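You operate a simulated robot arm through the tools that you are given. There is no shell and no other tool.

You are at the controls of a simulated robot arm. One attempt, no reset.

## Task
Run a warm soak for the teal flannel: cold first, then hot.
Fine: plug in first; cold to 1 L on the basin's scale, hot up to 2 L; both taps off; then lay the flannel in the water; the brush and the soap stay.

The check looks at the end state, three seconds after you hand in, the way a careful person would. Anything else that was tipped, shoved, dropped, spilled or broken makes it a failure.

## Robot
A 7-joint arm with a two-finger parallel gripper, fixed in place. Base frame: the origin is on the floor under the middle of its stand, x ahead of it, y to its left, z up. Lengths are in mm, angles in rad, forces in N, time in s.
With the tool pointing down near the work surface it reaches from about 240 to 680 mm from the base axis. Its first joint turns from -1.152 to 1.152 rad. Payload 2.4 kg.
Tool frame: the origin (TCP) lies between the finger pads and is the grasp point; the fingertips stand 30 mm ahead of it; z points along the fingers, y is the line along which they close. Largest opening 94 mm; finger width 28, thickness 10; the body of the gripper, 50 by 96 mm, starts 55 mm behind the TCP.
Orientation is that of the tool frame in the base frame, as a unit quaternion [x, y, z, w]. With the fingers straight down and closing along the base's y, the tool's x points along the base's -x, its y along +y and its z along -z.

## Interface
- The arm moves only by the tool arm_command. Its argument "moves" is a list of rows, each an object (a shift or turn left out is 0, a gripper value left out holds the last) with "jaw": the finger opening in mm, from 0 to 94; "translation": the shift along the tool's x, y, z in mm, a list of three; "delta_rot": the turn, a rotation vector about the tool's x, y, z in rad, a list of three. In form: [{"jaw": jaw, "translation": [x, y, z], "delta_rot": [rx, ry, rz]}, ...]. A call has 1 to 20 rows; each row shifts and turns the commanded pose from where the row before left it, along the tool's axes as they then stand. A row lasts 0.2 s, in which the tool goes at most 50 mm and 0.15 rad; a call with a longer step from one row to the next is refused whole, and so is a gripper value outside its range. A pose out of reach is approached as far as the arm can. The call stops where the force on the tool passes 40 N (or 10 N more than at its start, if that is more) or the arm is blocked; 0.2 s more then pass. The fingers move at their own pace (about 153 mm/s each) and stop on an object; they squeeze with about 39 N. The grip force told is the motor's: it shows also when the fingers shut on nothing. Time passes only in rows, and 0.2 s behind the last, so rows that do not move let the fingers close. It gives the time, the measured TCP pose, the force on the tool (base axes), the opening and the grip force at its end, in the units of the frame above (readings bear some noise), with the torque about the TCP (base axes, N m) and any sound that the robot's microphone picked up, and new pictures: "show" is both (left out), scene, wrist or none.
- Cameras (640 x 400 px; columns grow to the right, rows downward): "scene" is fixed at [53.9, 491.7, 1435.1]; the picture's right is [-0.56, -0.83, 0.00], its down [-0.53, 0.35, -0.77] and it looks along [0.64, -0.43, -0.64] (base axes); focal length 276 px, centre (320, 200). "wrist" rides on the gripper at [76, 14, -102] in the tool frame; the picture's right is [-0.18, 0.98, 0.00], its down [-0.75, -0.14, -0.64] and it looks along [-0.63, -0.12, 0.77] (tool axes); focal length 243 px, centre (320, 200). There is no depth. A picture from a camera that has moved, and an enlarged one, comes with that camera's place and axes in the base frame and with its lens.
- close_up(camera, box): a new picture of the part [left, top, right, bottom] of that camera's present view, enlarged. It takes no simulated time.
- job_done(): hands the job in; it is judged then, once.

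Places have to be worked out from the pictures, the camera data and where the tool is seen. Open the gripper and draw the arm clear of the work before you hand the job in, unless the task says otherwise.

The tools are called after ">>>" as name(argument=value, ...) on one line, values as JSON. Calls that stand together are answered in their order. arm_command: Moves the arm, as the interface text tells. Its arguments: {"type":"object","properties":{"moves":{"type":"array","items":{"type":"object","properties":{"jaw":{"type":"number"},"translation":{"type":"array","items":{"type":"number"}},"delta_rot":{"type":"array","items":{"type":"number"}}}}},"show":{"type":"string","enum":["both","scene","wrist","none"]}},"required":["moves"]} The other tools are called the same way: close_up (camera, box) takes an enlarged picture of a part of a camera's view; job_done () hands the job in.

At the start:

```text
time: 0.0
tcp_pos: [343.6, 125.5, 1192.6]
orientation: [0.0, 1.0, 0.001, 0.0]
ft_force: [0.1, -0.3, 0.4]
ft_torque: [-0.03, 0.0, -0.01]
finger_gap: 94.0
finger_force: 0.1
```

scene: 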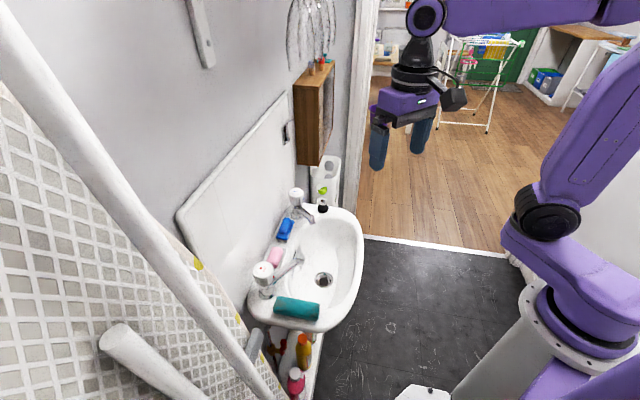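
wrist: 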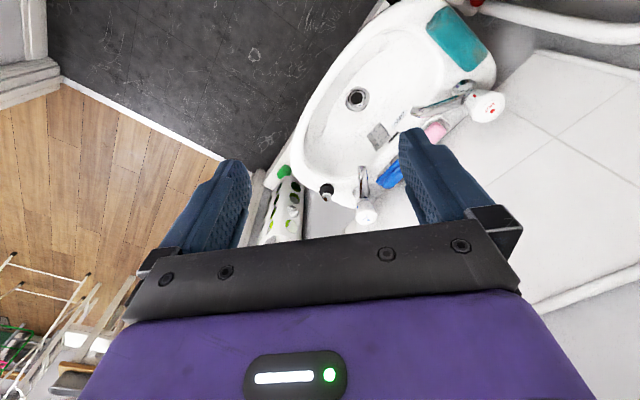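

I see a basin with two taps, a teal rolled flannel on the rim, a blue brush, pink soap and a black plug near the far end of the basin. I'll take enlarged pictures first to work out places.

>>> close_up(camera="scene", box=[230, 170, 390, 340])

>>> close_up(camera="wrist", box=[260, 0, 520, 240])

>>> close_up(camera="scene", box=[280, 170, 360, 230])

>>> close_up(camera="scene", box=[240, 240, 340, 330])

```text
2.35 times, centred on (310, 255) of scene
camera zoom: at [53.9, 491.7, 1435.1], right [-0.56, -0.83, 0.0], down [-0.53, 0.35, -0.77], along [0.64, -0.43, -0.64], focal length 650 px, centre (344, 71)
```

zoom: 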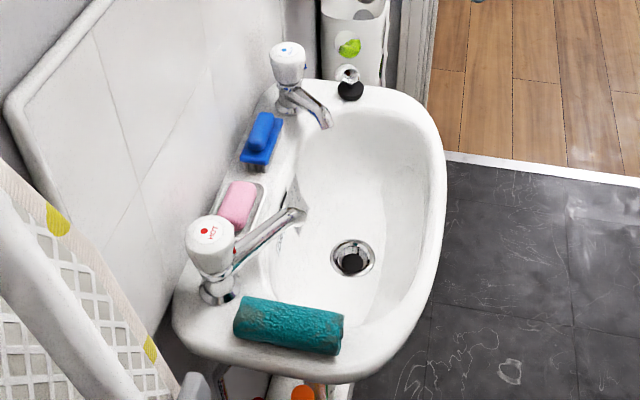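

```text
1.67 times, centred on (390, 120) of wrist
camera zoom: at [266.6, 140.2, 1295.6], right [0.18, 0.98, 0.0], down [0.75, -0.14, 0.64], along [0.63, -0.12, -0.77], focal length 404 px, centre (203, 333)
```

zoom: 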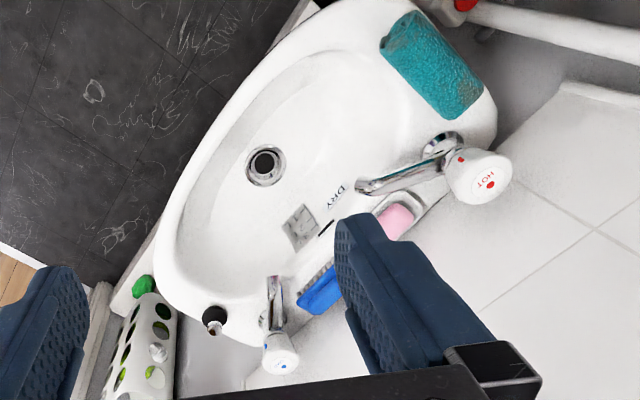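

```text
6.67 times, centred on (320, 200) of scene
camera zoom: at [53.9, 491.7, 1435.1], right [-0.56, -0.83, 0.0], down [-0.53, 0.35, -0.77], along [0.64, -0.43, -0.64], focal length 1842 px, centre (320, 200)
```

zoom: 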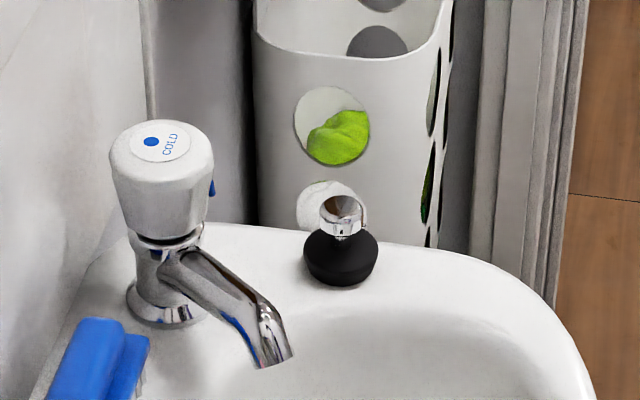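

```text
4.44 times, centred on (290, 285) of scene
camera zoom: at [53.9, 491.7, 1435.1], right [-0.56, -0.83, 0.0], down [-0.53, 0.35, -0.77], along [0.64, -0.43, -0.64], focal length 1228 px, centre (453, -178)
```

zoom: 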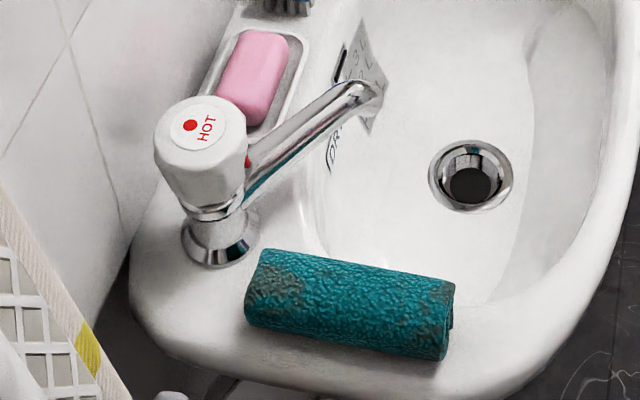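

The taps stand about (662,174) for cold and (449,382) for hot, the plug is near (639,86,808), and the drain near (475,195). Next I zoom in on the scale and the plug.

>>> close_up(camera="wrist", box=[350, 90, 450, 160])

>>> close_up(camera="scene", box=[285, 235, 345, 275])

>>> close_up(camera="wrist", box=[300, 160, 400, 230])

>>> close_up(camera="wrist", box=[400, 60, 540, 150])

```text
5.71 times, centred on (400, 125) of wrist
camera zoom: at [266.6, 140.2, 1295.6], right [0.18, 0.98, 0.0], down [0.75, -0.14, 0.64], along [0.63, -0.12, -0.77], focal length 1386 px, centre (-137, 629)
```

zoom: 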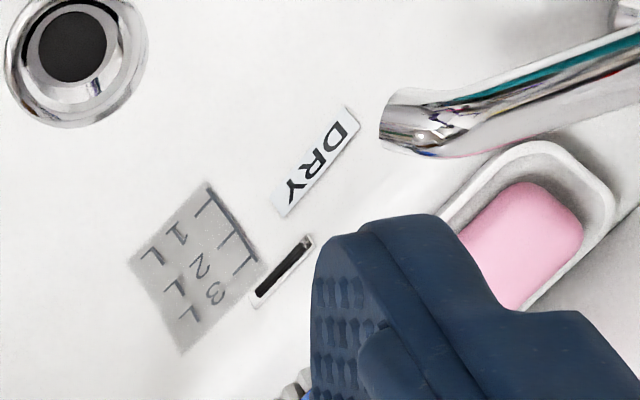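

```text
10.00 times, centred on (315, 255) of scene
camera zoom: at [53.9, 491.7, 1435.1], right [-0.56, -0.83, 0.0], down [-0.53, 0.35, -0.77], along [0.64, -0.43, -0.64], focal length 2763 px, centre (370, -350)
```

zoom: 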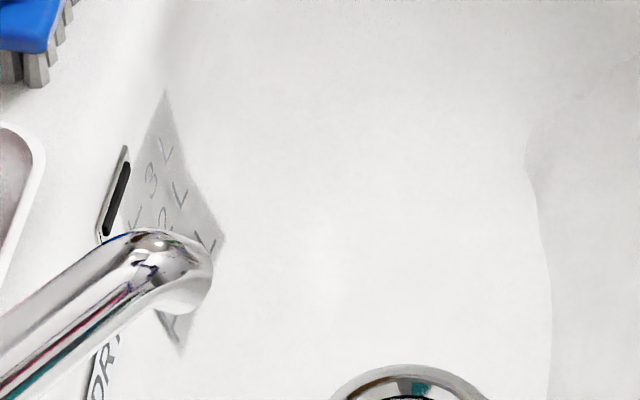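

```text
5.71 times, centred on (350, 195) of wrist
camera zoom: at [266.6, 140.2, 1295.6], right [0.18, 0.98, 0.0], down [0.75, -0.14, 0.64], along [0.63, -0.12, -0.77], focal length 1386 px, centre (149, 229)
```

zoom: 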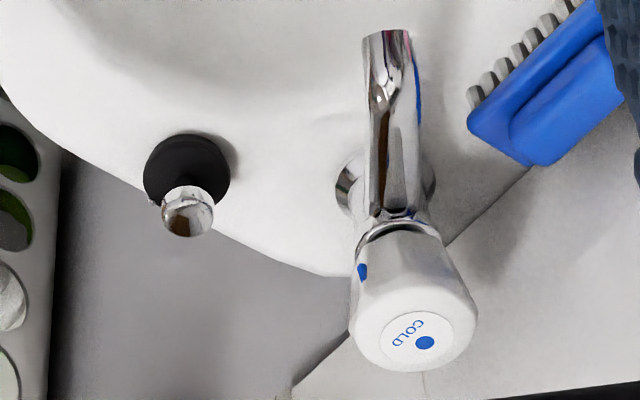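

```text
4.44 times, centred on (470, 105) of wrist
camera zoom: at [266.6, 140.2, 1295.6], right [0.18, 0.98, 0.0], down [0.75, -0.14, 0.64], along [0.63, -0.12, -0.77], focal length 1078 px, centre (-347, 622)
```

zoom: 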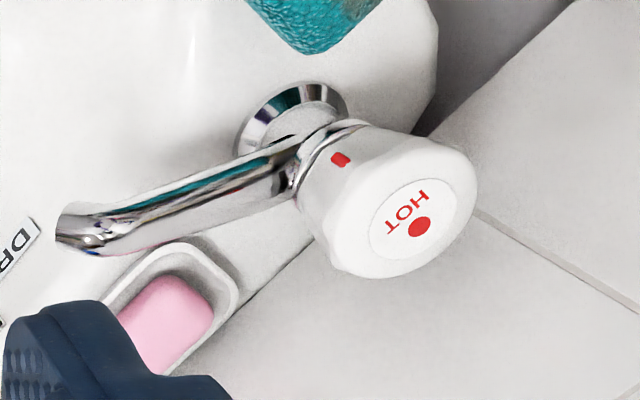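

Marks 1 L, 2 L and 3 L sit on the inner wall under the overflow. I go to a point above the plug, high up, to get a better look with the wrist camera.

>>> arm_command(moves=[{"translation": [-32, -5, 22]}, {"translation": [-32, -5, 22]}, {"translation": [-32, -5, 22]}, {"translation": [-32, -5, 22]}, {"translation": [-32, -5, 22]}, {"translation": [-32, -5, 22]}, {"translation": [-32, -5, 22]}, {"translation": [-32, -5, 22]}, {}], show="both")

```text
time: 2.0
tcp_pos: [599.9, 86.7, 1014.6]
orientation: [-0.001, 1.0, 0.0, 0.0]
ft_force: [-0.2, 0.0, 0.4]
ft_torque: [-0.08, 0.02, -0.02]
finger_gap: 94.0
finger_force: 0.1
camera wrist: at [523.3, 102.8, 1118.8], right [0.18, 0.98, 0.0], down [0.75, -0.14, 0.64], along [0.63, -0.12, -0.77], focal length 243 px, centre (320, 200)
```

scene: 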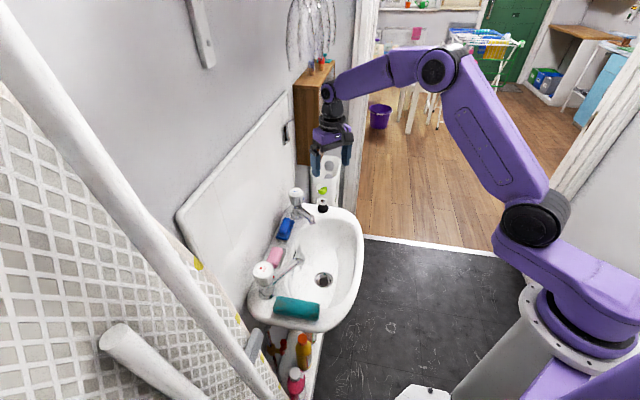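
wrist: 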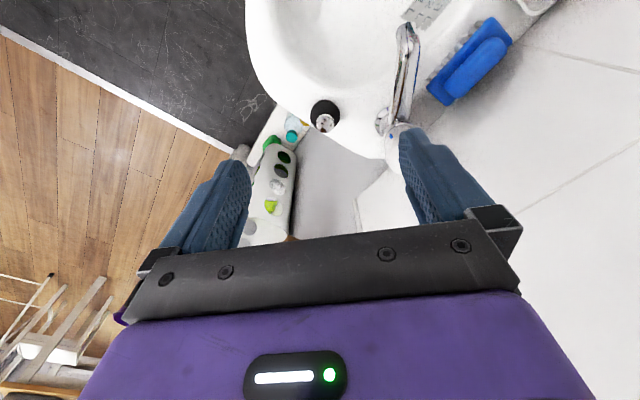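

The ball of the plug works out at about (639,85,834). I take close-ups to see the plug, the basket behind it and the scale.

>>> close_up(camera="wrist", box=[240, 60, 440, 260])

>>> close_up(camera="scene", box=[270, 60, 370, 220])

>>> close_up(camera="wrist", box=[360, 0, 460, 70])

```text
2.00 times, centred on (340, 160) of wrist
camera zoom: at [523.3, 102.8, 1118.8], right [0.18, 0.98, 0.0], down [0.75, -0.14, 0.64], along [0.63, -0.12, -0.77], focal length 485 px, centre (280, 280)
```

zoom: 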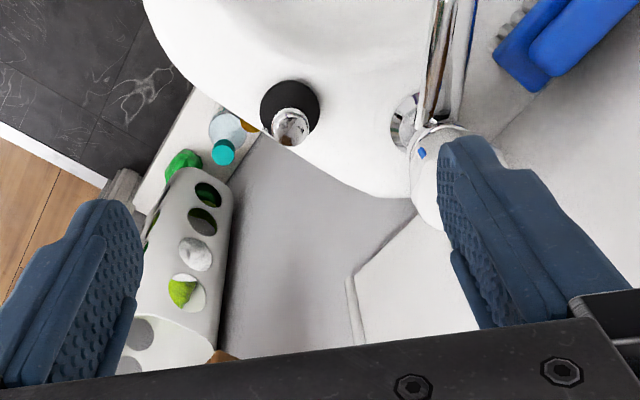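

```text
2.50 times, centred on (320, 140) of scene
camera zoom: at [54.0, 491.7, 1435.1], right [-0.56, -0.83, 0.0], down [-0.53, 0.35, -0.77], along [0.64, -0.43, -0.64], focal length 691 px, centre (320, 350)
```

zoom: 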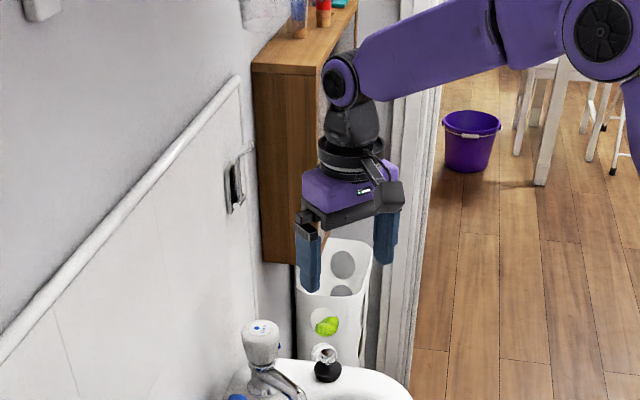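

```text
5.71 times, centred on (410, 35) of wrist
camera zoom: at [523.3, 102.8, 1118.8], right [0.18, 0.98, 0.0], down [0.75, -0.14, 0.64], along [0.63, -0.12, -0.77], focal length 1386 px, centre (-194, 1143)
```

zoom: 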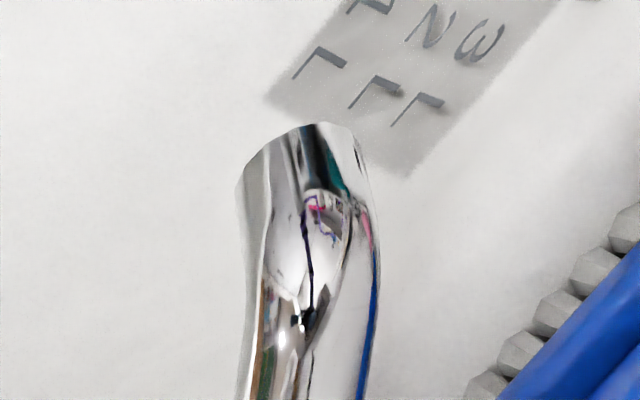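

The basket and the cabinet stand well behind the plug, so a straight descent is clear. I narrow the jaws to 60 and come down to about z 930 above the ball, then check.

>>> arm_command(moves=[{"jaw": 60, "translation": [-20, -0.6, 40]}, {"translation": [-19, -0.6, 40]}, {}], show="both")

>>> close_up(camera="wrist", box=[240, 100, 400, 260])

>>> close_up(camera="scene", box=[280, 150, 360, 220])

```text
time: 2.8
tcp_pos: [638.1, 89.1, 937.2]
orientation: [-0.001, 1.0, 0.0, 0.0]
ft_force: [-0.8, -0.6, 0.1]
ft_torque: [-0.01, 0.0, -0.01]
finger_gap: 60.2
finger_force: 0.1
camera wrist: at [561.8, 103.6, 1040.6], right [0.18, 0.98, 0.0], down [0.75, -0.14, 0.64], along [0.63, -0.12, -0.77], focal length 243 px, centre (320, 200)
```

scene: 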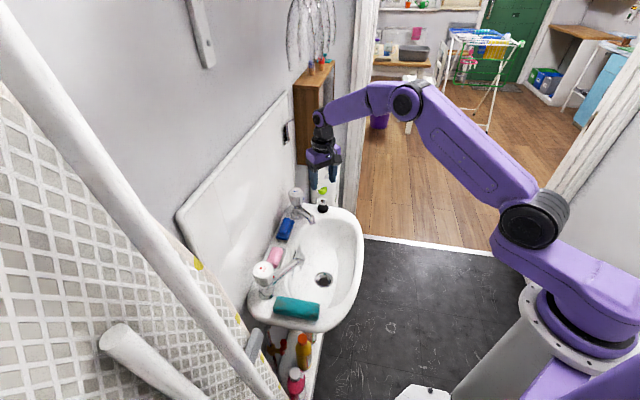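
wrist: 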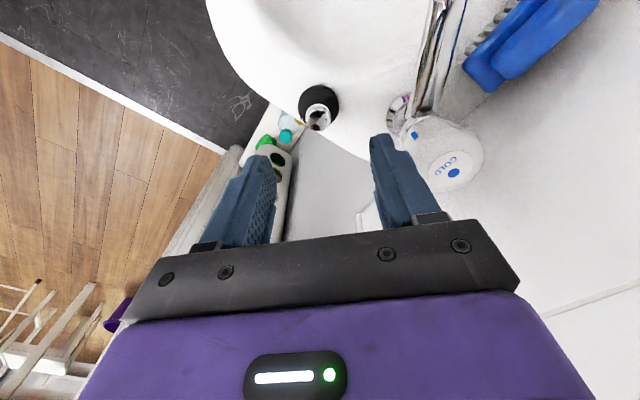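

```text
2.50 times, centred on (320, 180) of wrist
camera zoom: at [561.8, 103.6, 1040.6], right [0.18, 0.98, 0.0], down [0.75, -0.14, 0.64], along [0.63, -0.12, -0.77], focal length 606 px, centre (320, 250)
```

zoom: 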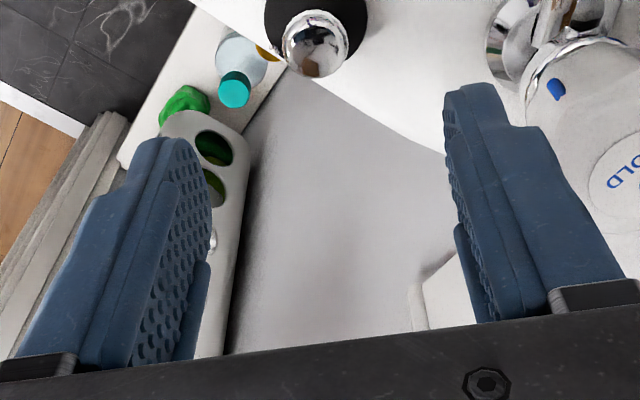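

```text
5.71 times, centred on (320, 185) of scene
camera zoom: at [53.9, 491.7, 1435.1], right [-0.56, -0.83, 0.0], down [-0.53, 0.35, -0.77], along [0.64, -0.43, -0.64], focal length 1579 px, centre (320, 286)
```

zoom: 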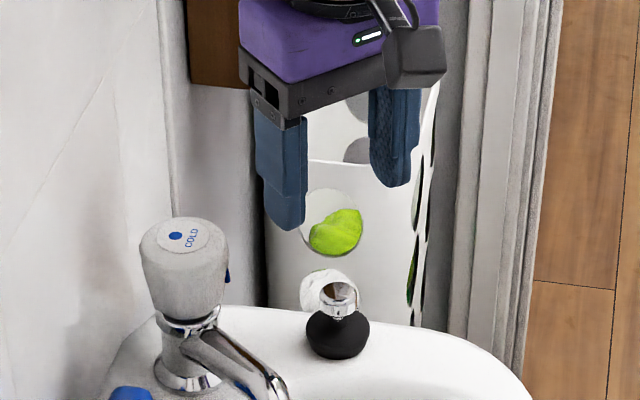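

The ball sits at about (639,87,834), well centred between the fingers. I descend to about z 875 and check alignment.

>>> arm_command(moves=[{"translation": [-0.5, -1, 30]}, {"translation": [-0.5, -1, 32]}, {}], show="wrist")

>>> close_up(camera="wrist", box=[240, 100, 400, 260])

>>> close_up(camera="scene", box=[280, 150, 360, 220])

```text
time: 3.6
tcp_pos: [639.8, 84.3, 872.5]
orientation: [0.0, 1.0, 0.0, 0.0]
ft_force: [-0.2, 0.2, -0.1]
ft_torque: [-0.01, -0.03, 0.01]
finger_gap: 60.0
finger_force: 0.0
camera wrist: at [562.3, 98.7, 976.1], right [0.18, 0.98, 0.0], down [0.75, -0.14, 0.64], along [0.63, -0.12, -0.77], focal length 243 px, centre (320, 200)
```

wrist: 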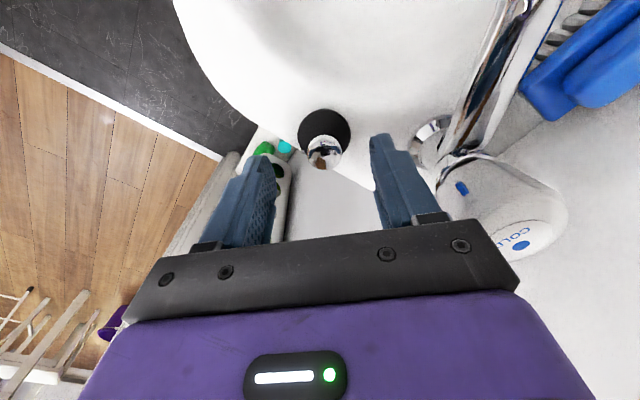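

```text
2.50 times, centred on (320, 180) of wrist
camera zoom: at [562.3, 98.7, 976.1], right [0.18, 0.98, 0.0], down [0.75, -0.14, 0.64], along [0.63, -0.12, -0.77], focal length 606 px, centre (320, 250)
```

zoom: 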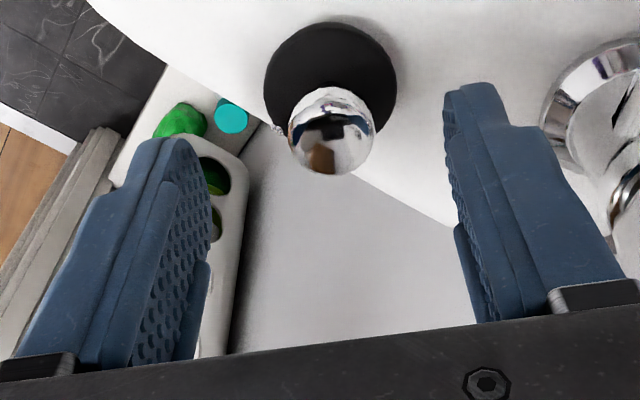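

```text
5.71 times, centred on (320, 185) of scene
camera zoom: at [53.9, 491.7, 1435.1], right [-0.56, -0.83, 0.0], down [-0.53, 0.35, -0.77], along [0.64, -0.43, -0.64], focal length 1579 px, centre (320, 286)
```

zoom: 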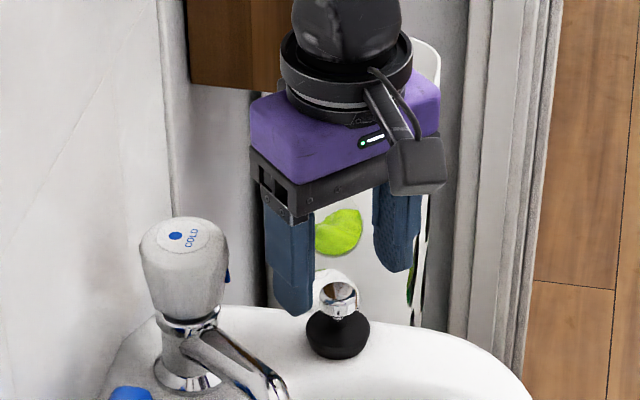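

The ball is about 2.5 mm toward +y of the finger centre; I shift over, lower to about z 853, and close.

>>> arm_command(moves=[{"translation": [0, 2.5, 10]}, {"translation": [0, 0, 9.5]}, {}, {"jaw": 10}, {}, {}, {}], show="both")

>>> close_up(camera="scene", box=[280, 150, 360, 220])

```text
time: 5.2
tcp_pos: [638.7, 84.9, 854.4]
orientation: [0.0, 1.0, 0.0, 0.0]
ft_force: [-0.4, 0.6, 0.4]
ft_torque: [0.0, 0.01, 0.02]
finger_gap: 20.9
finger_force: 39.1
camera wrist: at [562.0, 100.8, 957.8], right [0.18, 0.98, 0.0], down [0.75, -0.14, 0.64], along [0.63, -0.12, -0.77], focal length 243 px, centre (320, 200)
```

scene: 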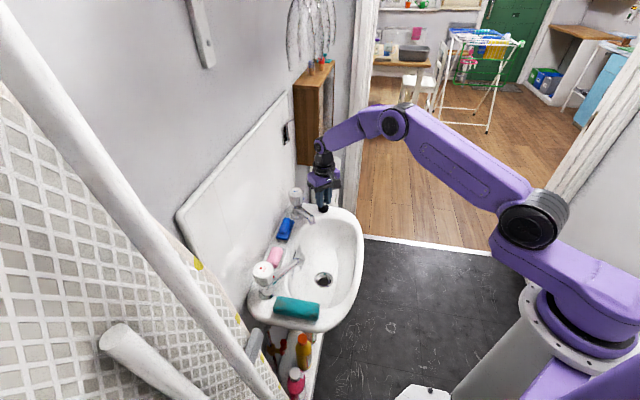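
wrist: 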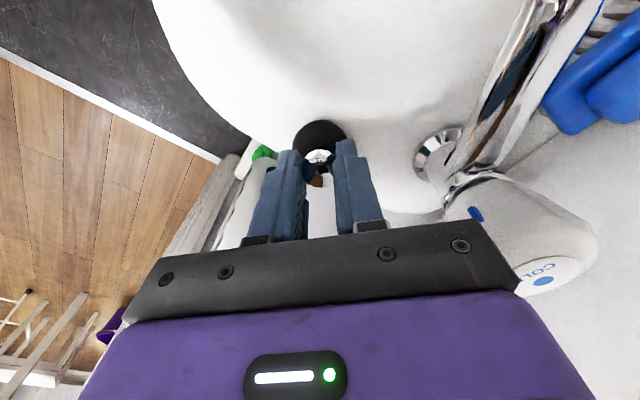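

```text
5.71 times, centred on (320, 185) of scene
camera zoom: at [54.0, 491.7, 1435.1], right [-0.56, -0.83, 0.0], down [-0.53, 0.35, -0.77], along [0.64, -0.43, -0.64], focal length 1579 px, centre (320, 286)
```

zoom: 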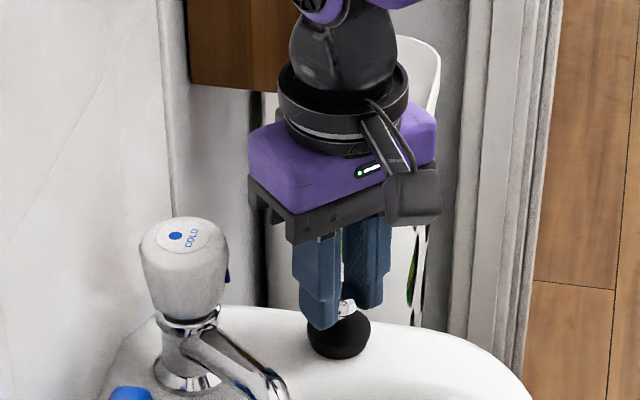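

The fingers have the ball (gap 20.9). I lift the plug and carry it toward a point above the drain, staying high.

>>> arm_command(moves=[{"translation": [0, 0, -15]}, {"translation": [0, 0, -35]}, {"translation": [0, 0, -40]}, {"translation": [20, 5, -20]}, {"translation": [35, 22, 0]}, {"translation": [35, 22, 0]}, {"translation": [35, 22, 0]}, {"translation": [20, 20, 0]}, {}], show="both")

>>> close_up(camera="wrist", box=[220, 60, 420, 220])

>>> close_up(camera="scene", box=[240, 170, 380, 330])

```text
time: 7.2
tcp_pos: [491.3, 174.7, 966.6]
orientation: [0.0, 1.0, 0.001, 0.0]
ft_force: [0.3, 0.5, 0.1]
ft_torque: [0.01, -0.03, 0.0]
finger_gap: 10.0
finger_force: 0.2
camera wrist: at [414.6, 190.6, 1069.1], right [0.18, 0.98, 0.0], down [0.75, -0.14, 0.64], along [0.63, -0.12, -0.77], focal length 243 px, centre (320, 200)
```

scene: 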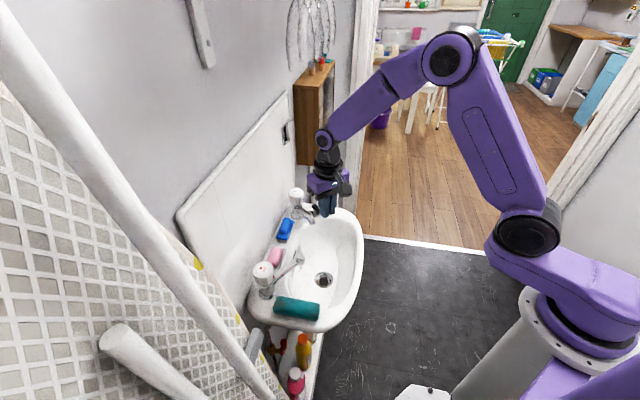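
wrist: 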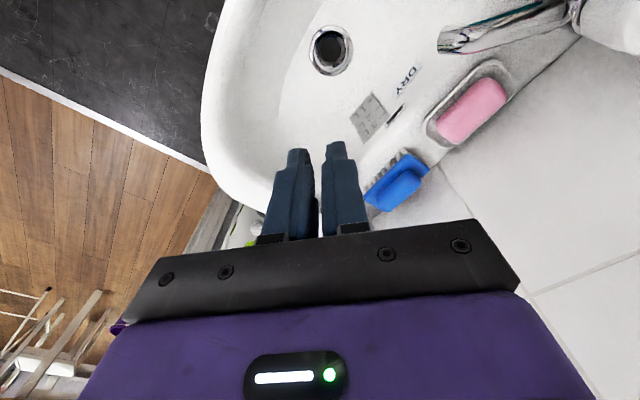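

```text
2.50 times, centred on (320, 140) of wrist
camera zoom: at [414.6, 190.6, 1069.1], right [0.18, 0.98, 0.0], down [0.75, -0.14, 0.64], along [0.63, -0.12, -0.77], focal length 606 px, centre (320, 350)
```

zoom: 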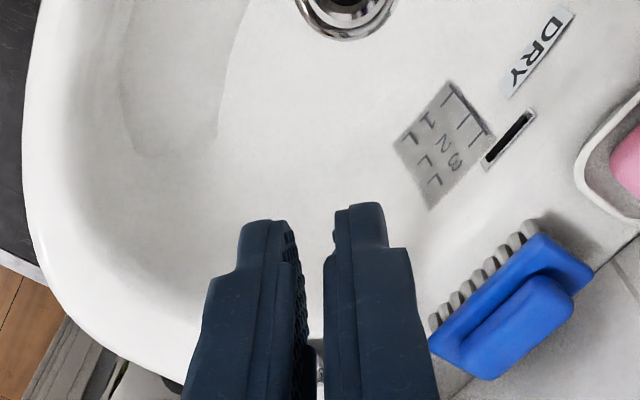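

```text
2.50 times, centred on (310, 250) of scene
camera zoom: at [53.9, 491.7, 1435.1], right [-0.56, -0.83, 0.0], down [-0.53, 0.35, -0.77], along [0.64, -0.43, -0.64], focal length 691 px, centre (345, 75)
```

zoom: 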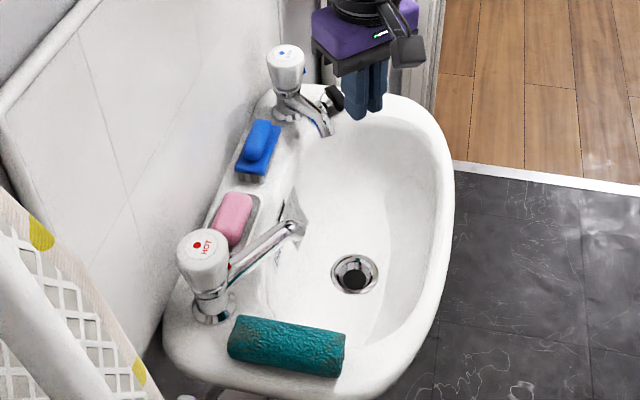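

The ball slid out of the fingers during the lift (gap 10, empty) and the plug seems to lie tipped on the rim. I draw the arm back for a clear view.

>>> arm_command(moves=[{"jaw": 40, "translation": [30, 0, -20]}, {"translation": [30, 0, -20]}, {"translation": [30, 0, -10]}, {"translation": [20, 0, 0]}, {}], show="both")

>>> close_up(camera="scene", box=[280, 170, 360, 230])

>>> close_up(camera="wrist", box=[240, 60, 440, 240])

```text
time: 8.4
tcp_pos: [384.1, 174.6, 1015.5]
orientation: [0.0, 1.0, 0.0, 0.0]
ft_force: [-0.1, 0.4, -0.3]
ft_torque: [0.03, -0.01, 0.0]
finger_gap: 40.2
finger_force: 0.1
camera wrist: at [307.4, 190.2, 1117.0], right [0.18, 0.98, 0.0], down [0.75, -0.14, 0.64], along [0.63, -0.12, -0.77], focal length 243 px, centre (320, 200)
```

scene: 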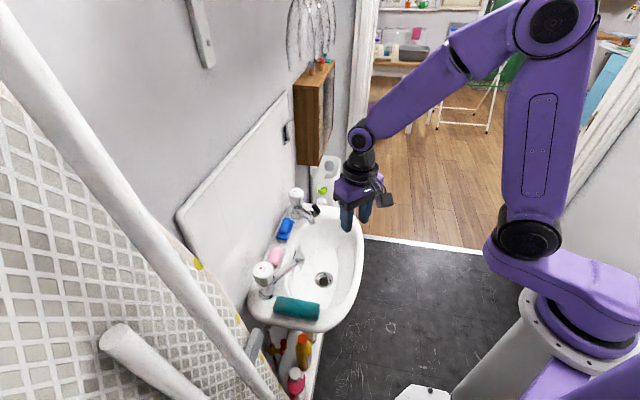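
wrist: 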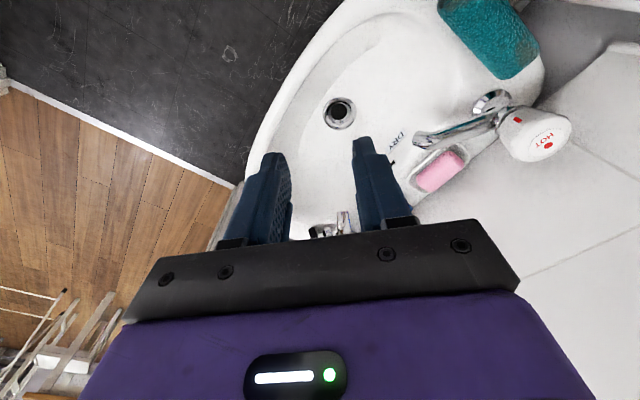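

```text
6.67 times, centred on (320, 200) of scene
camera zoom: at [53.9, 491.7, 1435.1], right [-0.56, -0.83, 0.0], down [-0.53, 0.35, -0.77], along [0.64, -0.43, -0.64], focal length 1842 px, centre (320, 200)
```

zoom: 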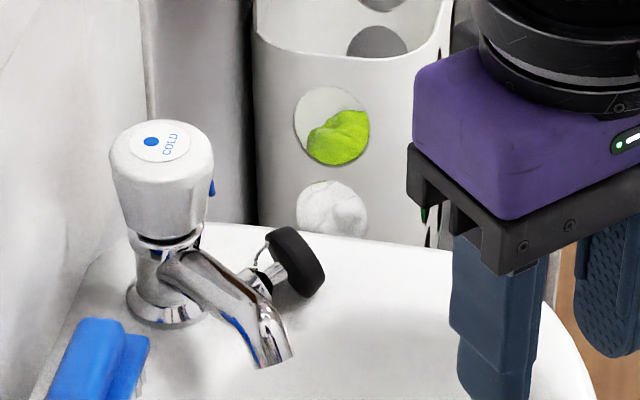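

```text
2.22 times, centred on (340, 150) of wrist
camera zoom: at [307.4, 190.2, 1117.0], right [0.18, 0.98, 0.0], down [0.75, -0.14, 0.64], along [0.63, -0.12, -0.77], focal length 539 px, centre (276, 311)
```

zoom: 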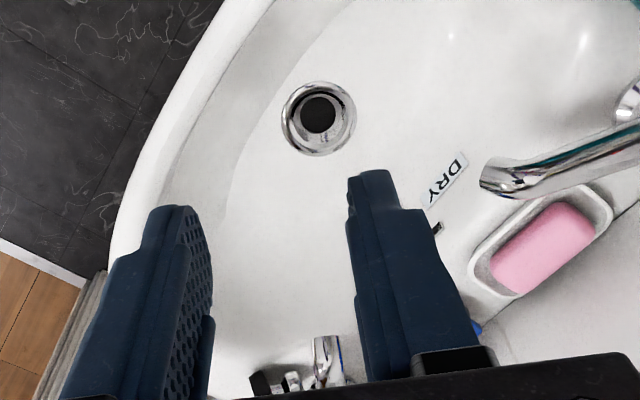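

The plug is lying on its side near (640,115), with its metal knob toward the cold tap. I bring the wrist camera over for a second view.

>>> arm_command(moves=[{"translation": [-40, -10, 0]}, {"translation": [-40, -10, 0]}, {"translation": [-40, -10, 0]}, {"translation": [-40, -10, 0]}, {"translation": [-35, -10, 0]}, {}], show="wrist")

>>> close_up(camera="wrist", box=[270, 90, 390, 190])

>>> close_up(camera="scene", box=[295, 190, 335, 220])

```text
time: 9.8
tcp_pos: [576.3, 122.7, 1011.9]
orientation: [0.0, 1.0, 0.001, 0.0]
ft_force: [-0.7, 0.0, 0.0]
ft_torque: [0.0, -0.03, -0.02]
finger_gap: 40.0
finger_force: 0.1
camera wrist: at [500.6, 139.2, 1115.0], right [0.18, 0.98, 0.0], down [0.75, -0.14, 0.64], along [0.63, -0.12, -0.77], focal length 243 px, centre (320, 200)
```

wrist: 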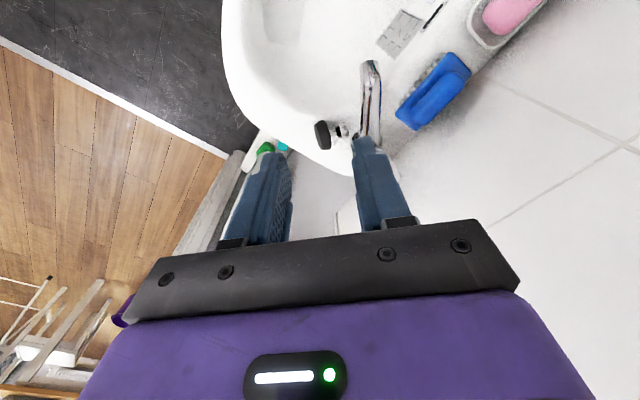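

```text
4.00 times, centred on (330, 140) of wrist
camera zoom: at [500.6, 139.2, 1115.0], right [0.18, 0.98, 0.0], down [0.75, -0.14, 0.64], along [0.63, -0.12, -0.77], focal length 970 px, centre (280, 440)
```

zoom: 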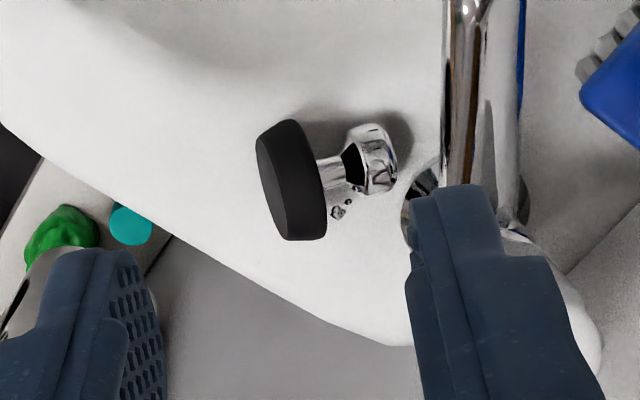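

```text
13.33 times, centred on (315, 205) of scene
camera zoom: at [54.0, 491.7, 1435.1], right [-0.56, -0.83, 0.0], down [-0.53, 0.35, -0.77], along [0.64, -0.43, -0.64], focal length 3684 px, centre (387, 133)
```

zoom: 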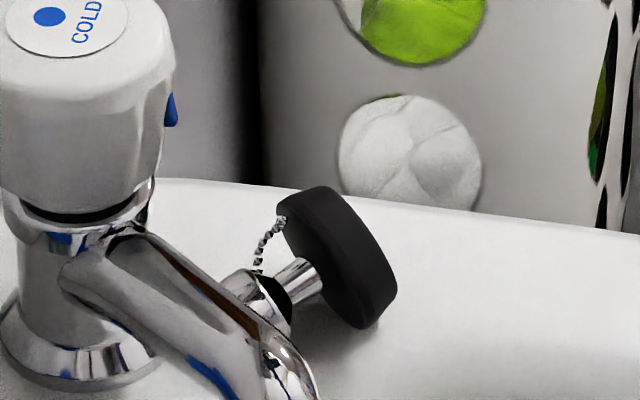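

The plug lies on its side: disc centre about (633,117,825), knob toward +y at about (634,143,818). I'll grip the disc across its diameter, stand it upright on the deck, and then regrip the knob lower. First I yaw the tool so the fingers close along base x.

>>> arm_command(moves=[{"jaw": 60, "delta_rot": [0, 0, 0.1428]}, {"delta_rot": [0, 0, 0.1428]}, {"delta_rot": [0, 0, 0.1428]}, {"delta_rot": [0, 0, 0.1428]}, {"delta_rot": [0, 0, 0.1428]}, {"delta_rot": [0, 0, 0.1428]}, {"delta_rot": [0, 0, 0.1428]}, {"delta_rot": [0, 0, 0.1428]}, {"delta_rot": [0, 0, 0.1428]}, {"delta_rot": [0, 0, 0.1428]}, {"delta_rot": [0, 0, 0.1428]}, {"translation": [0, 29, 25]}, {"translation": [-3, 28, 25]}, {}], show="both")

>>> close_up(camera="wrist", box=[240, 80, 400, 240])

>>> close_up(camera="scene", box=[280, 150, 360, 220])

```text
time: 12.8
tcp_pos: [636.6, 121.3, 965.7]
orientation: [0.708, 0.707, 0.0, 0.0]
ft_force: [-0.9, -0.1, 0.3]
ft_torque: [0.0, 0.03, 0.02]
finger_gap: 59.8
finger_force: 0.1
camera wrist: at [650.4, 199.2, 1068.9], right [0.98, -0.18, 0.0], down [-0.14, -0.75, 0.64], along [-0.12, -0.63, -0.77], focal length 243 px, centre (320, 200)
```

scene: 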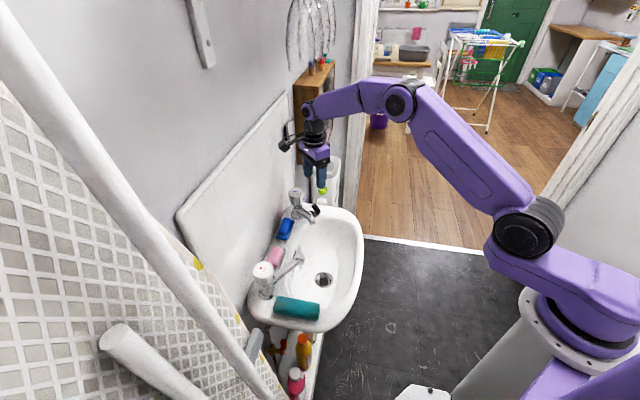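
wrist: 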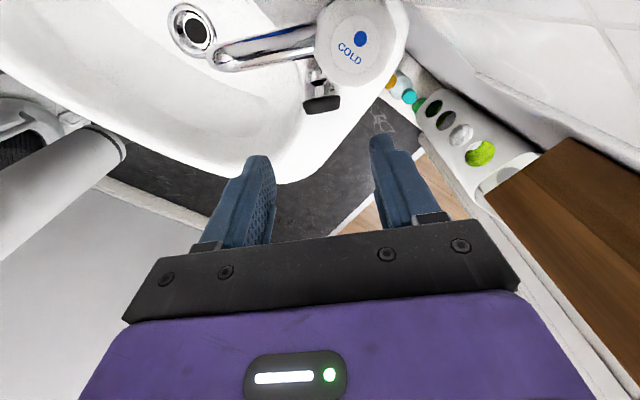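

```text
2.50 times, centred on (320, 160) of wrist
camera zoom: at [650.4, 199.2, 1068.9], right [0.98, -0.18, 0.0], down [-0.14, -0.75, 0.64], along [-0.12, -0.63, -0.77], focal length 606 px, centre (320, 300)
```

zoom: 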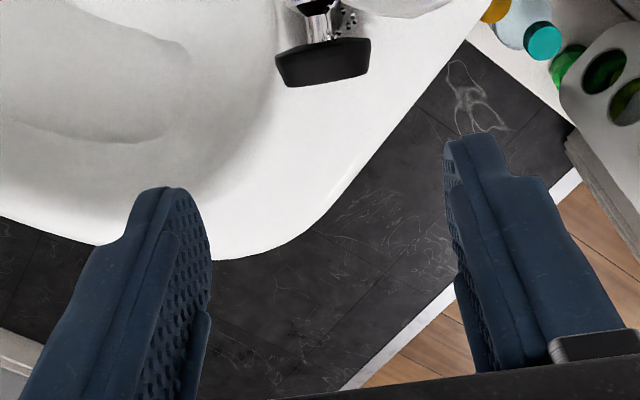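

```text
5.71 times, centred on (320, 185) of scene
camera zoom: at [54.0, 491.7, 1435.1], right [-0.56, -0.83, 0.0], down [-0.53, 0.35, -0.77], along [0.64, -0.43, -0.64], focal length 1579 px, centre (320, 286)
```

zoom: 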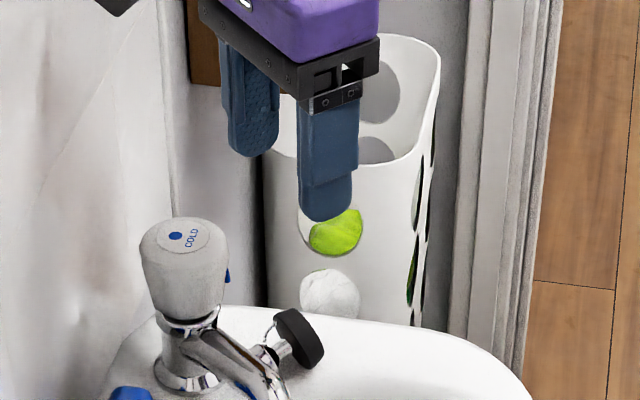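

In this view the disc centre is at about (636,118) and its axis lies along y. I tilt the tool 10° so its body leans away from the tap, and descend to about 20 mm above the grip height.

>>> arm_command(moves=[{"delta_rot": [0, 0.0873, 0]}, {"delta_rot": [0, 0.0873, 0]}, {"translation": [-5.2, -0.2, 33]}, {"translation": [-5.2, -0.2, 33]}, {"translation": [-5.3, -0.2, 32.8]}, {}], show="both")

>>> close_up(camera="wrist", box=[240, 80, 400, 240])

>>> close_up(camera="scene", box=[280, 150, 360, 220])

```text
time: 14.2
tcp_pos: [636.6, 120.9, 861.7]
orientation: [0.704, 0.704, 0.061, -0.061]
ft_force: [0.2, -0.5, 0.5]
ft_torque: [0.01, 0.01, -0.01]
finger_gap: 59.9
finger_force: 0.1
camera wrist: at [650.7, 179.7, 976.8], right [0.98, -0.18, -0.03], down [-0.14, -0.85, 0.5], along [-0.12, -0.49, -0.86], focal length 243 px, centre (320, 200)
```

scene: 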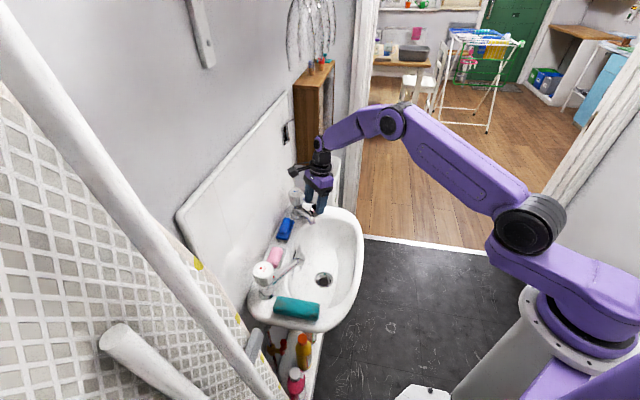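
wrist: 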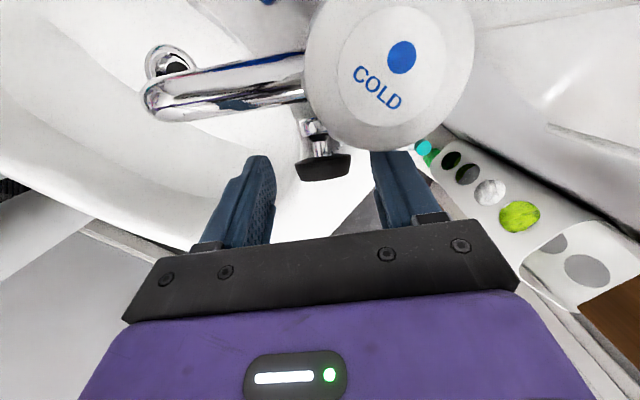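

```text
2.50 times, centred on (320, 160) of wrist
camera zoom: at [650.7, 179.7, 976.8], right [0.98, -0.18, -0.03], down [-0.14, -0.85, 0.5], along [-0.12, -0.49, -0.86], focal length 606 px, centre (320, 300)
```

zoom: 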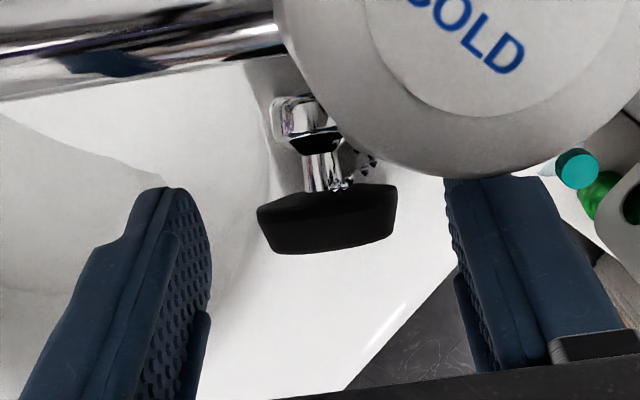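

```text
5.71 times, centred on (320, 185) of scene
camera zoom: at [53.9, 491.7, 1435.1], right [-0.56, -0.83, 0.0], down [-0.53, 0.35, -0.77], along [0.64, -0.43, -0.64], focal length 1579 px, centre (320, 286)
```

zoom: 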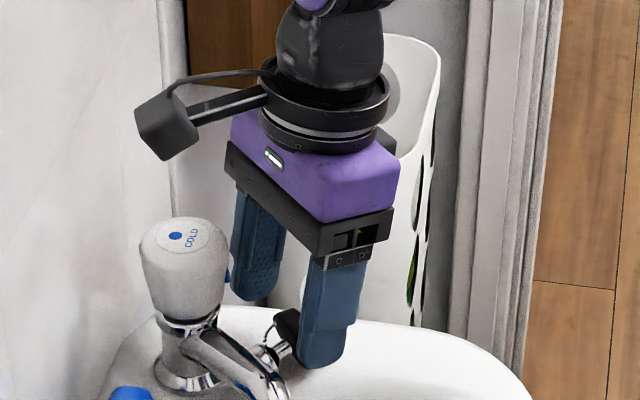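

The disc sits centred between the fingers. I advance 18 mm along the tool axis, close on the disc, and lift slowly a little to check the hold.

>>> arm_command(moves=[{"translation": [0, -0.5, 9]}, {"translation": [0, 0, 8.8]}, {}, {"jaw": 15}, {}, {}, {}], show="both")

>>> close_up(camera="wrist", box=[240, 80, 400, 240])

>>> close_up(camera="scene", box=[280, 150, 360, 220])

```text
time: 15.8
tcp_pos: [635.8, 125.8, 846.3]
orientation: [0.705, 0.704, 0.061, -0.061]
ft_force: [0.6, 1.1, 1.5]
ft_torque: [0.03, -0.01, 0.01]
finger_gap: 37.2
finger_force: 38.8
camera wrist: at [648.9, 185.0, 960.8], right [0.98, -0.18, -0.03], down [-0.14, -0.85, 0.5], along [-0.12, -0.49, -0.86], focal length 243 px, centre (320, 200)
```

scene: 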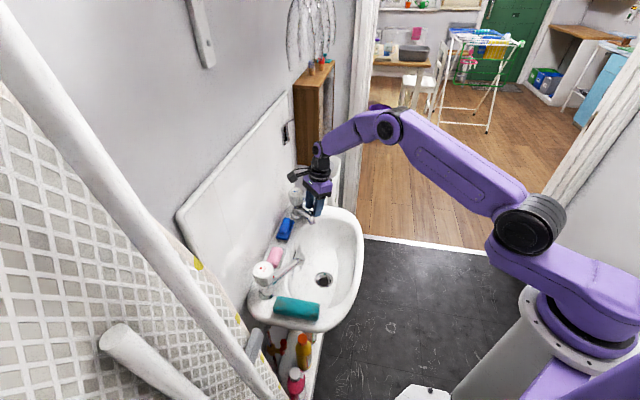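
wrist: 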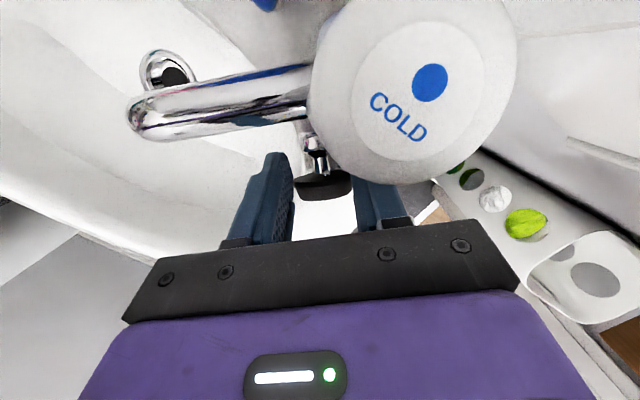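

```text
2.50 times, centred on (320, 160) of wrist
camera zoom: at [648.9, 185.0, 960.8], right [0.98, -0.18, -0.03], down [-0.14, -0.85, 0.5], along [-0.12, -0.49, -0.86], focal length 606 px, centre (320, 300)
```

zoom: 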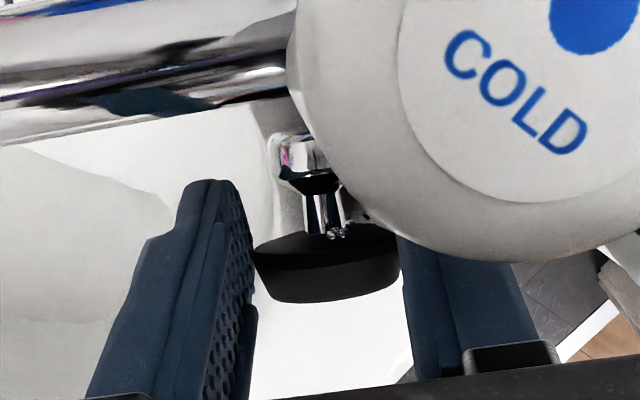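

```text
5.71 times, centred on (320, 185) of scene
camera zoom: at [53.9, 491.7, 1435.1], right [-0.56, -0.83, 0.0], down [-0.53, 0.35, -0.77], along [0.64, -0.43, -0.64], focal length 1579 px, centre (320, 286)
```

zoom: 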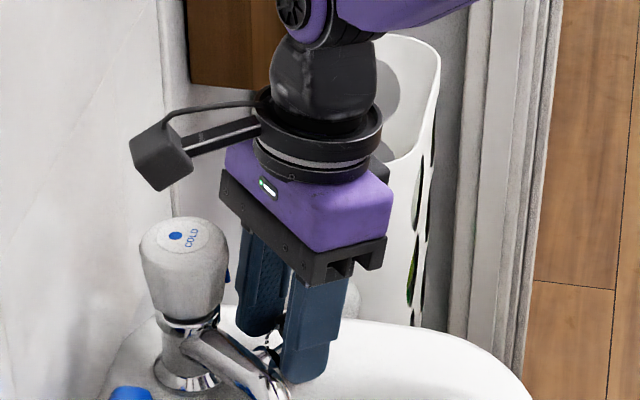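

The gap is 37.2 with full force, so the disc is held. I lift it up and away from the tap in small steps.

>>> arm_command(moves=[{"translation": [-0.5, 0, -8]}, {"translation": [-2, 0, -12]}, {"translation": [-4.4, 0, -21.1]}, {"translation": [-4.4, 0, -21.1]}, {"translation": [-4.4, 0, -21.1]}, {}], show="both")

>>> close_up(camera="wrist", box=[240, 80, 400, 240])

>>> close_up(camera="scene", box=[280, 140, 360, 210])

```text
time: 17.2
tcp_pos: [635.1, 96.7, 924.6]
orientation: [0.705, 0.704, 0.062, -0.061]
ft_force: [-0.1, -0.8, -0.8]
ft_torque: [0.01, -0.01, 0.01]
finger_gap: 37.2
finger_force: 39.3
camera wrist: at [648.4, 155.6, 1040.2], right [0.98, -0.18, -0.03], down [-0.14, -0.85, 0.5], along [-0.12, -0.49, -0.86], focal length 243 px, centre (320, 200)
```

scene: 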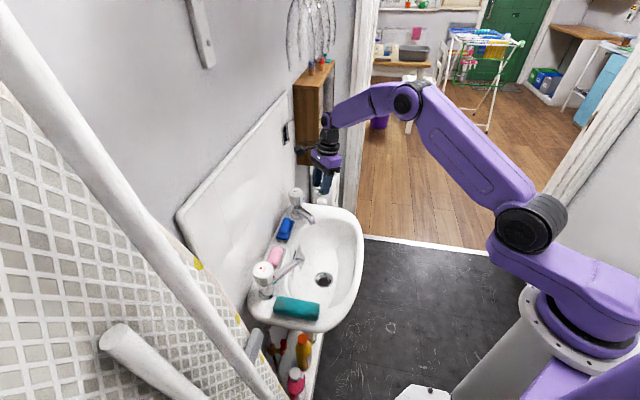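
wrist: 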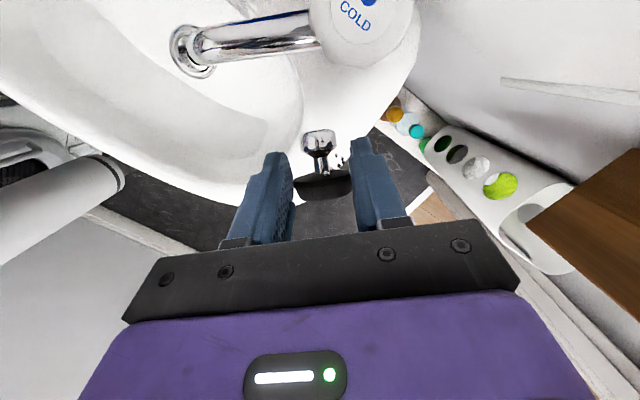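

```text
2.50 times, centred on (320, 160) of wrist
camera zoom: at [648.4, 155.6, 1040.2], right [0.98, -0.18, -0.03], down [-0.14, -0.85, 0.5], along [-0.12, -0.49, -0.86], focal length 606 px, centre (320, 300)
```

zoom: 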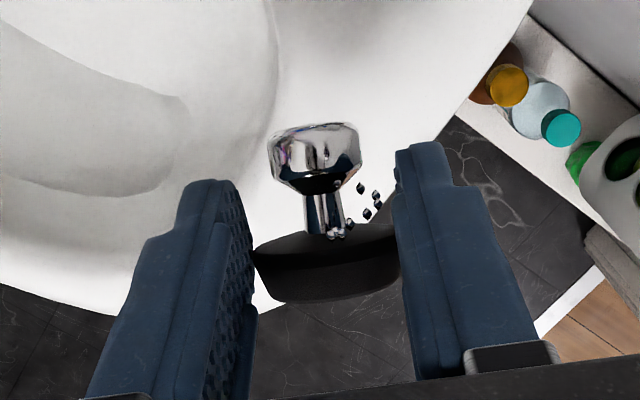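

```text
5.71 times, centred on (320, 175) of scene
camera zoom: at [54.0, 491.7, 1435.1], right [-0.56, -0.83, 0.0], down [-0.53, 0.35, -0.77], along [0.64, -0.43, -0.64], focal length 1579 px, centre (320, 343)
```

zoom: 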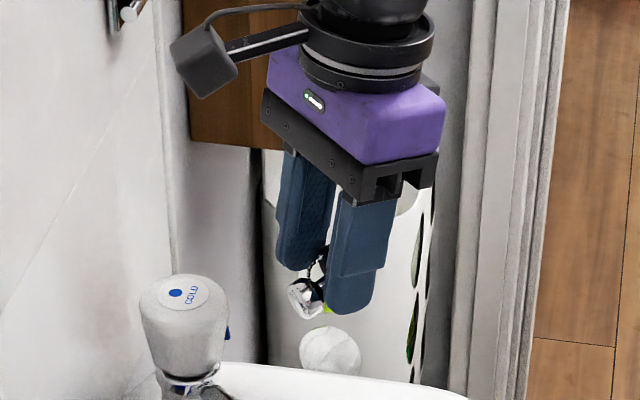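

The plug is held firmly with the knob pointing +y and about 25° downward. I raise it a little and start turning the tool about its y axis so the knob swings up, watching the pose.

>>> arm_command(moves=[{"translation": [0, 0, -30]}, {"translation": [0, 0, -30]}, {"delta_rot": [0, 0.14, 0]}, {"delta_rot": [0, 0.14, 0]}, {"delta_rot": [0, 0.14, 0]}, {"delta_rot": [0, 0.14, 0]}, {"delta_rot": [0, 0.14, 0]}, {}], show="both")

>>> close_up(camera="scene", box=[280, 110, 400, 210])

```text
time: 19.0
tcp_pos: [635.8, 87.3, 987.2]
orientation: [0.64, 0.641, 0.3, -0.3]
ft_force: [0.2, 0.7, -0.3]
ft_torque: [0.02, 0.02, 0.01]
finger_gap: 37.4
finger_force: 39.2
camera wrist: at [649.1, 57.0, 1110.6], right [0.98, -0.12, -0.14], down [-0.14, -0.98, -0.17], along [-0.12, 0.19, -0.98], focal length 243 px, centre (320, 200)
```

scene: 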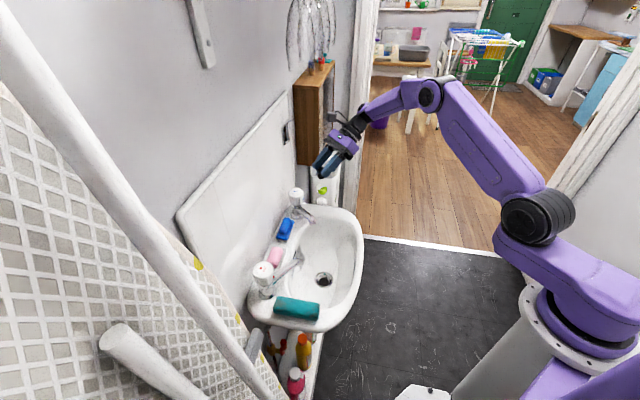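
wrist: 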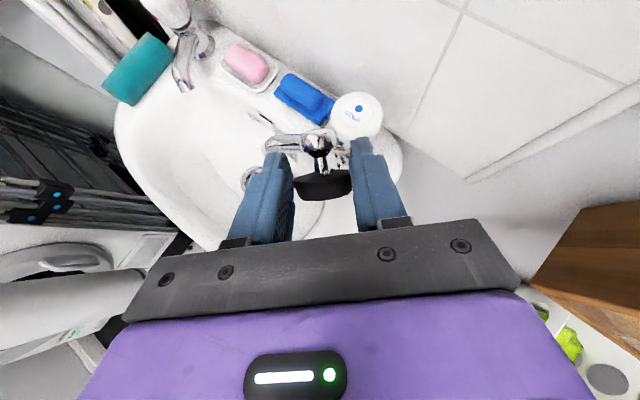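

```text
4.00 times, centred on (340, 160) of scene
camera zoom: at [54.0, 491.7, 1435.1], right [-0.56, -0.83, 0.0], down [-0.53, 0.35, -0.77], along [0.64, -0.43, -0.64], focal length 1105 px, centre (240, 360)
```

zoom: 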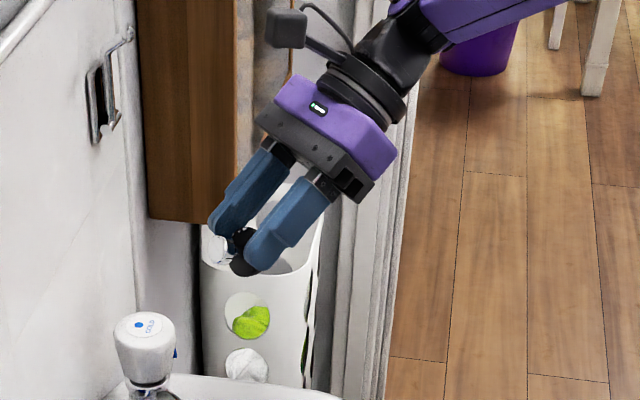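

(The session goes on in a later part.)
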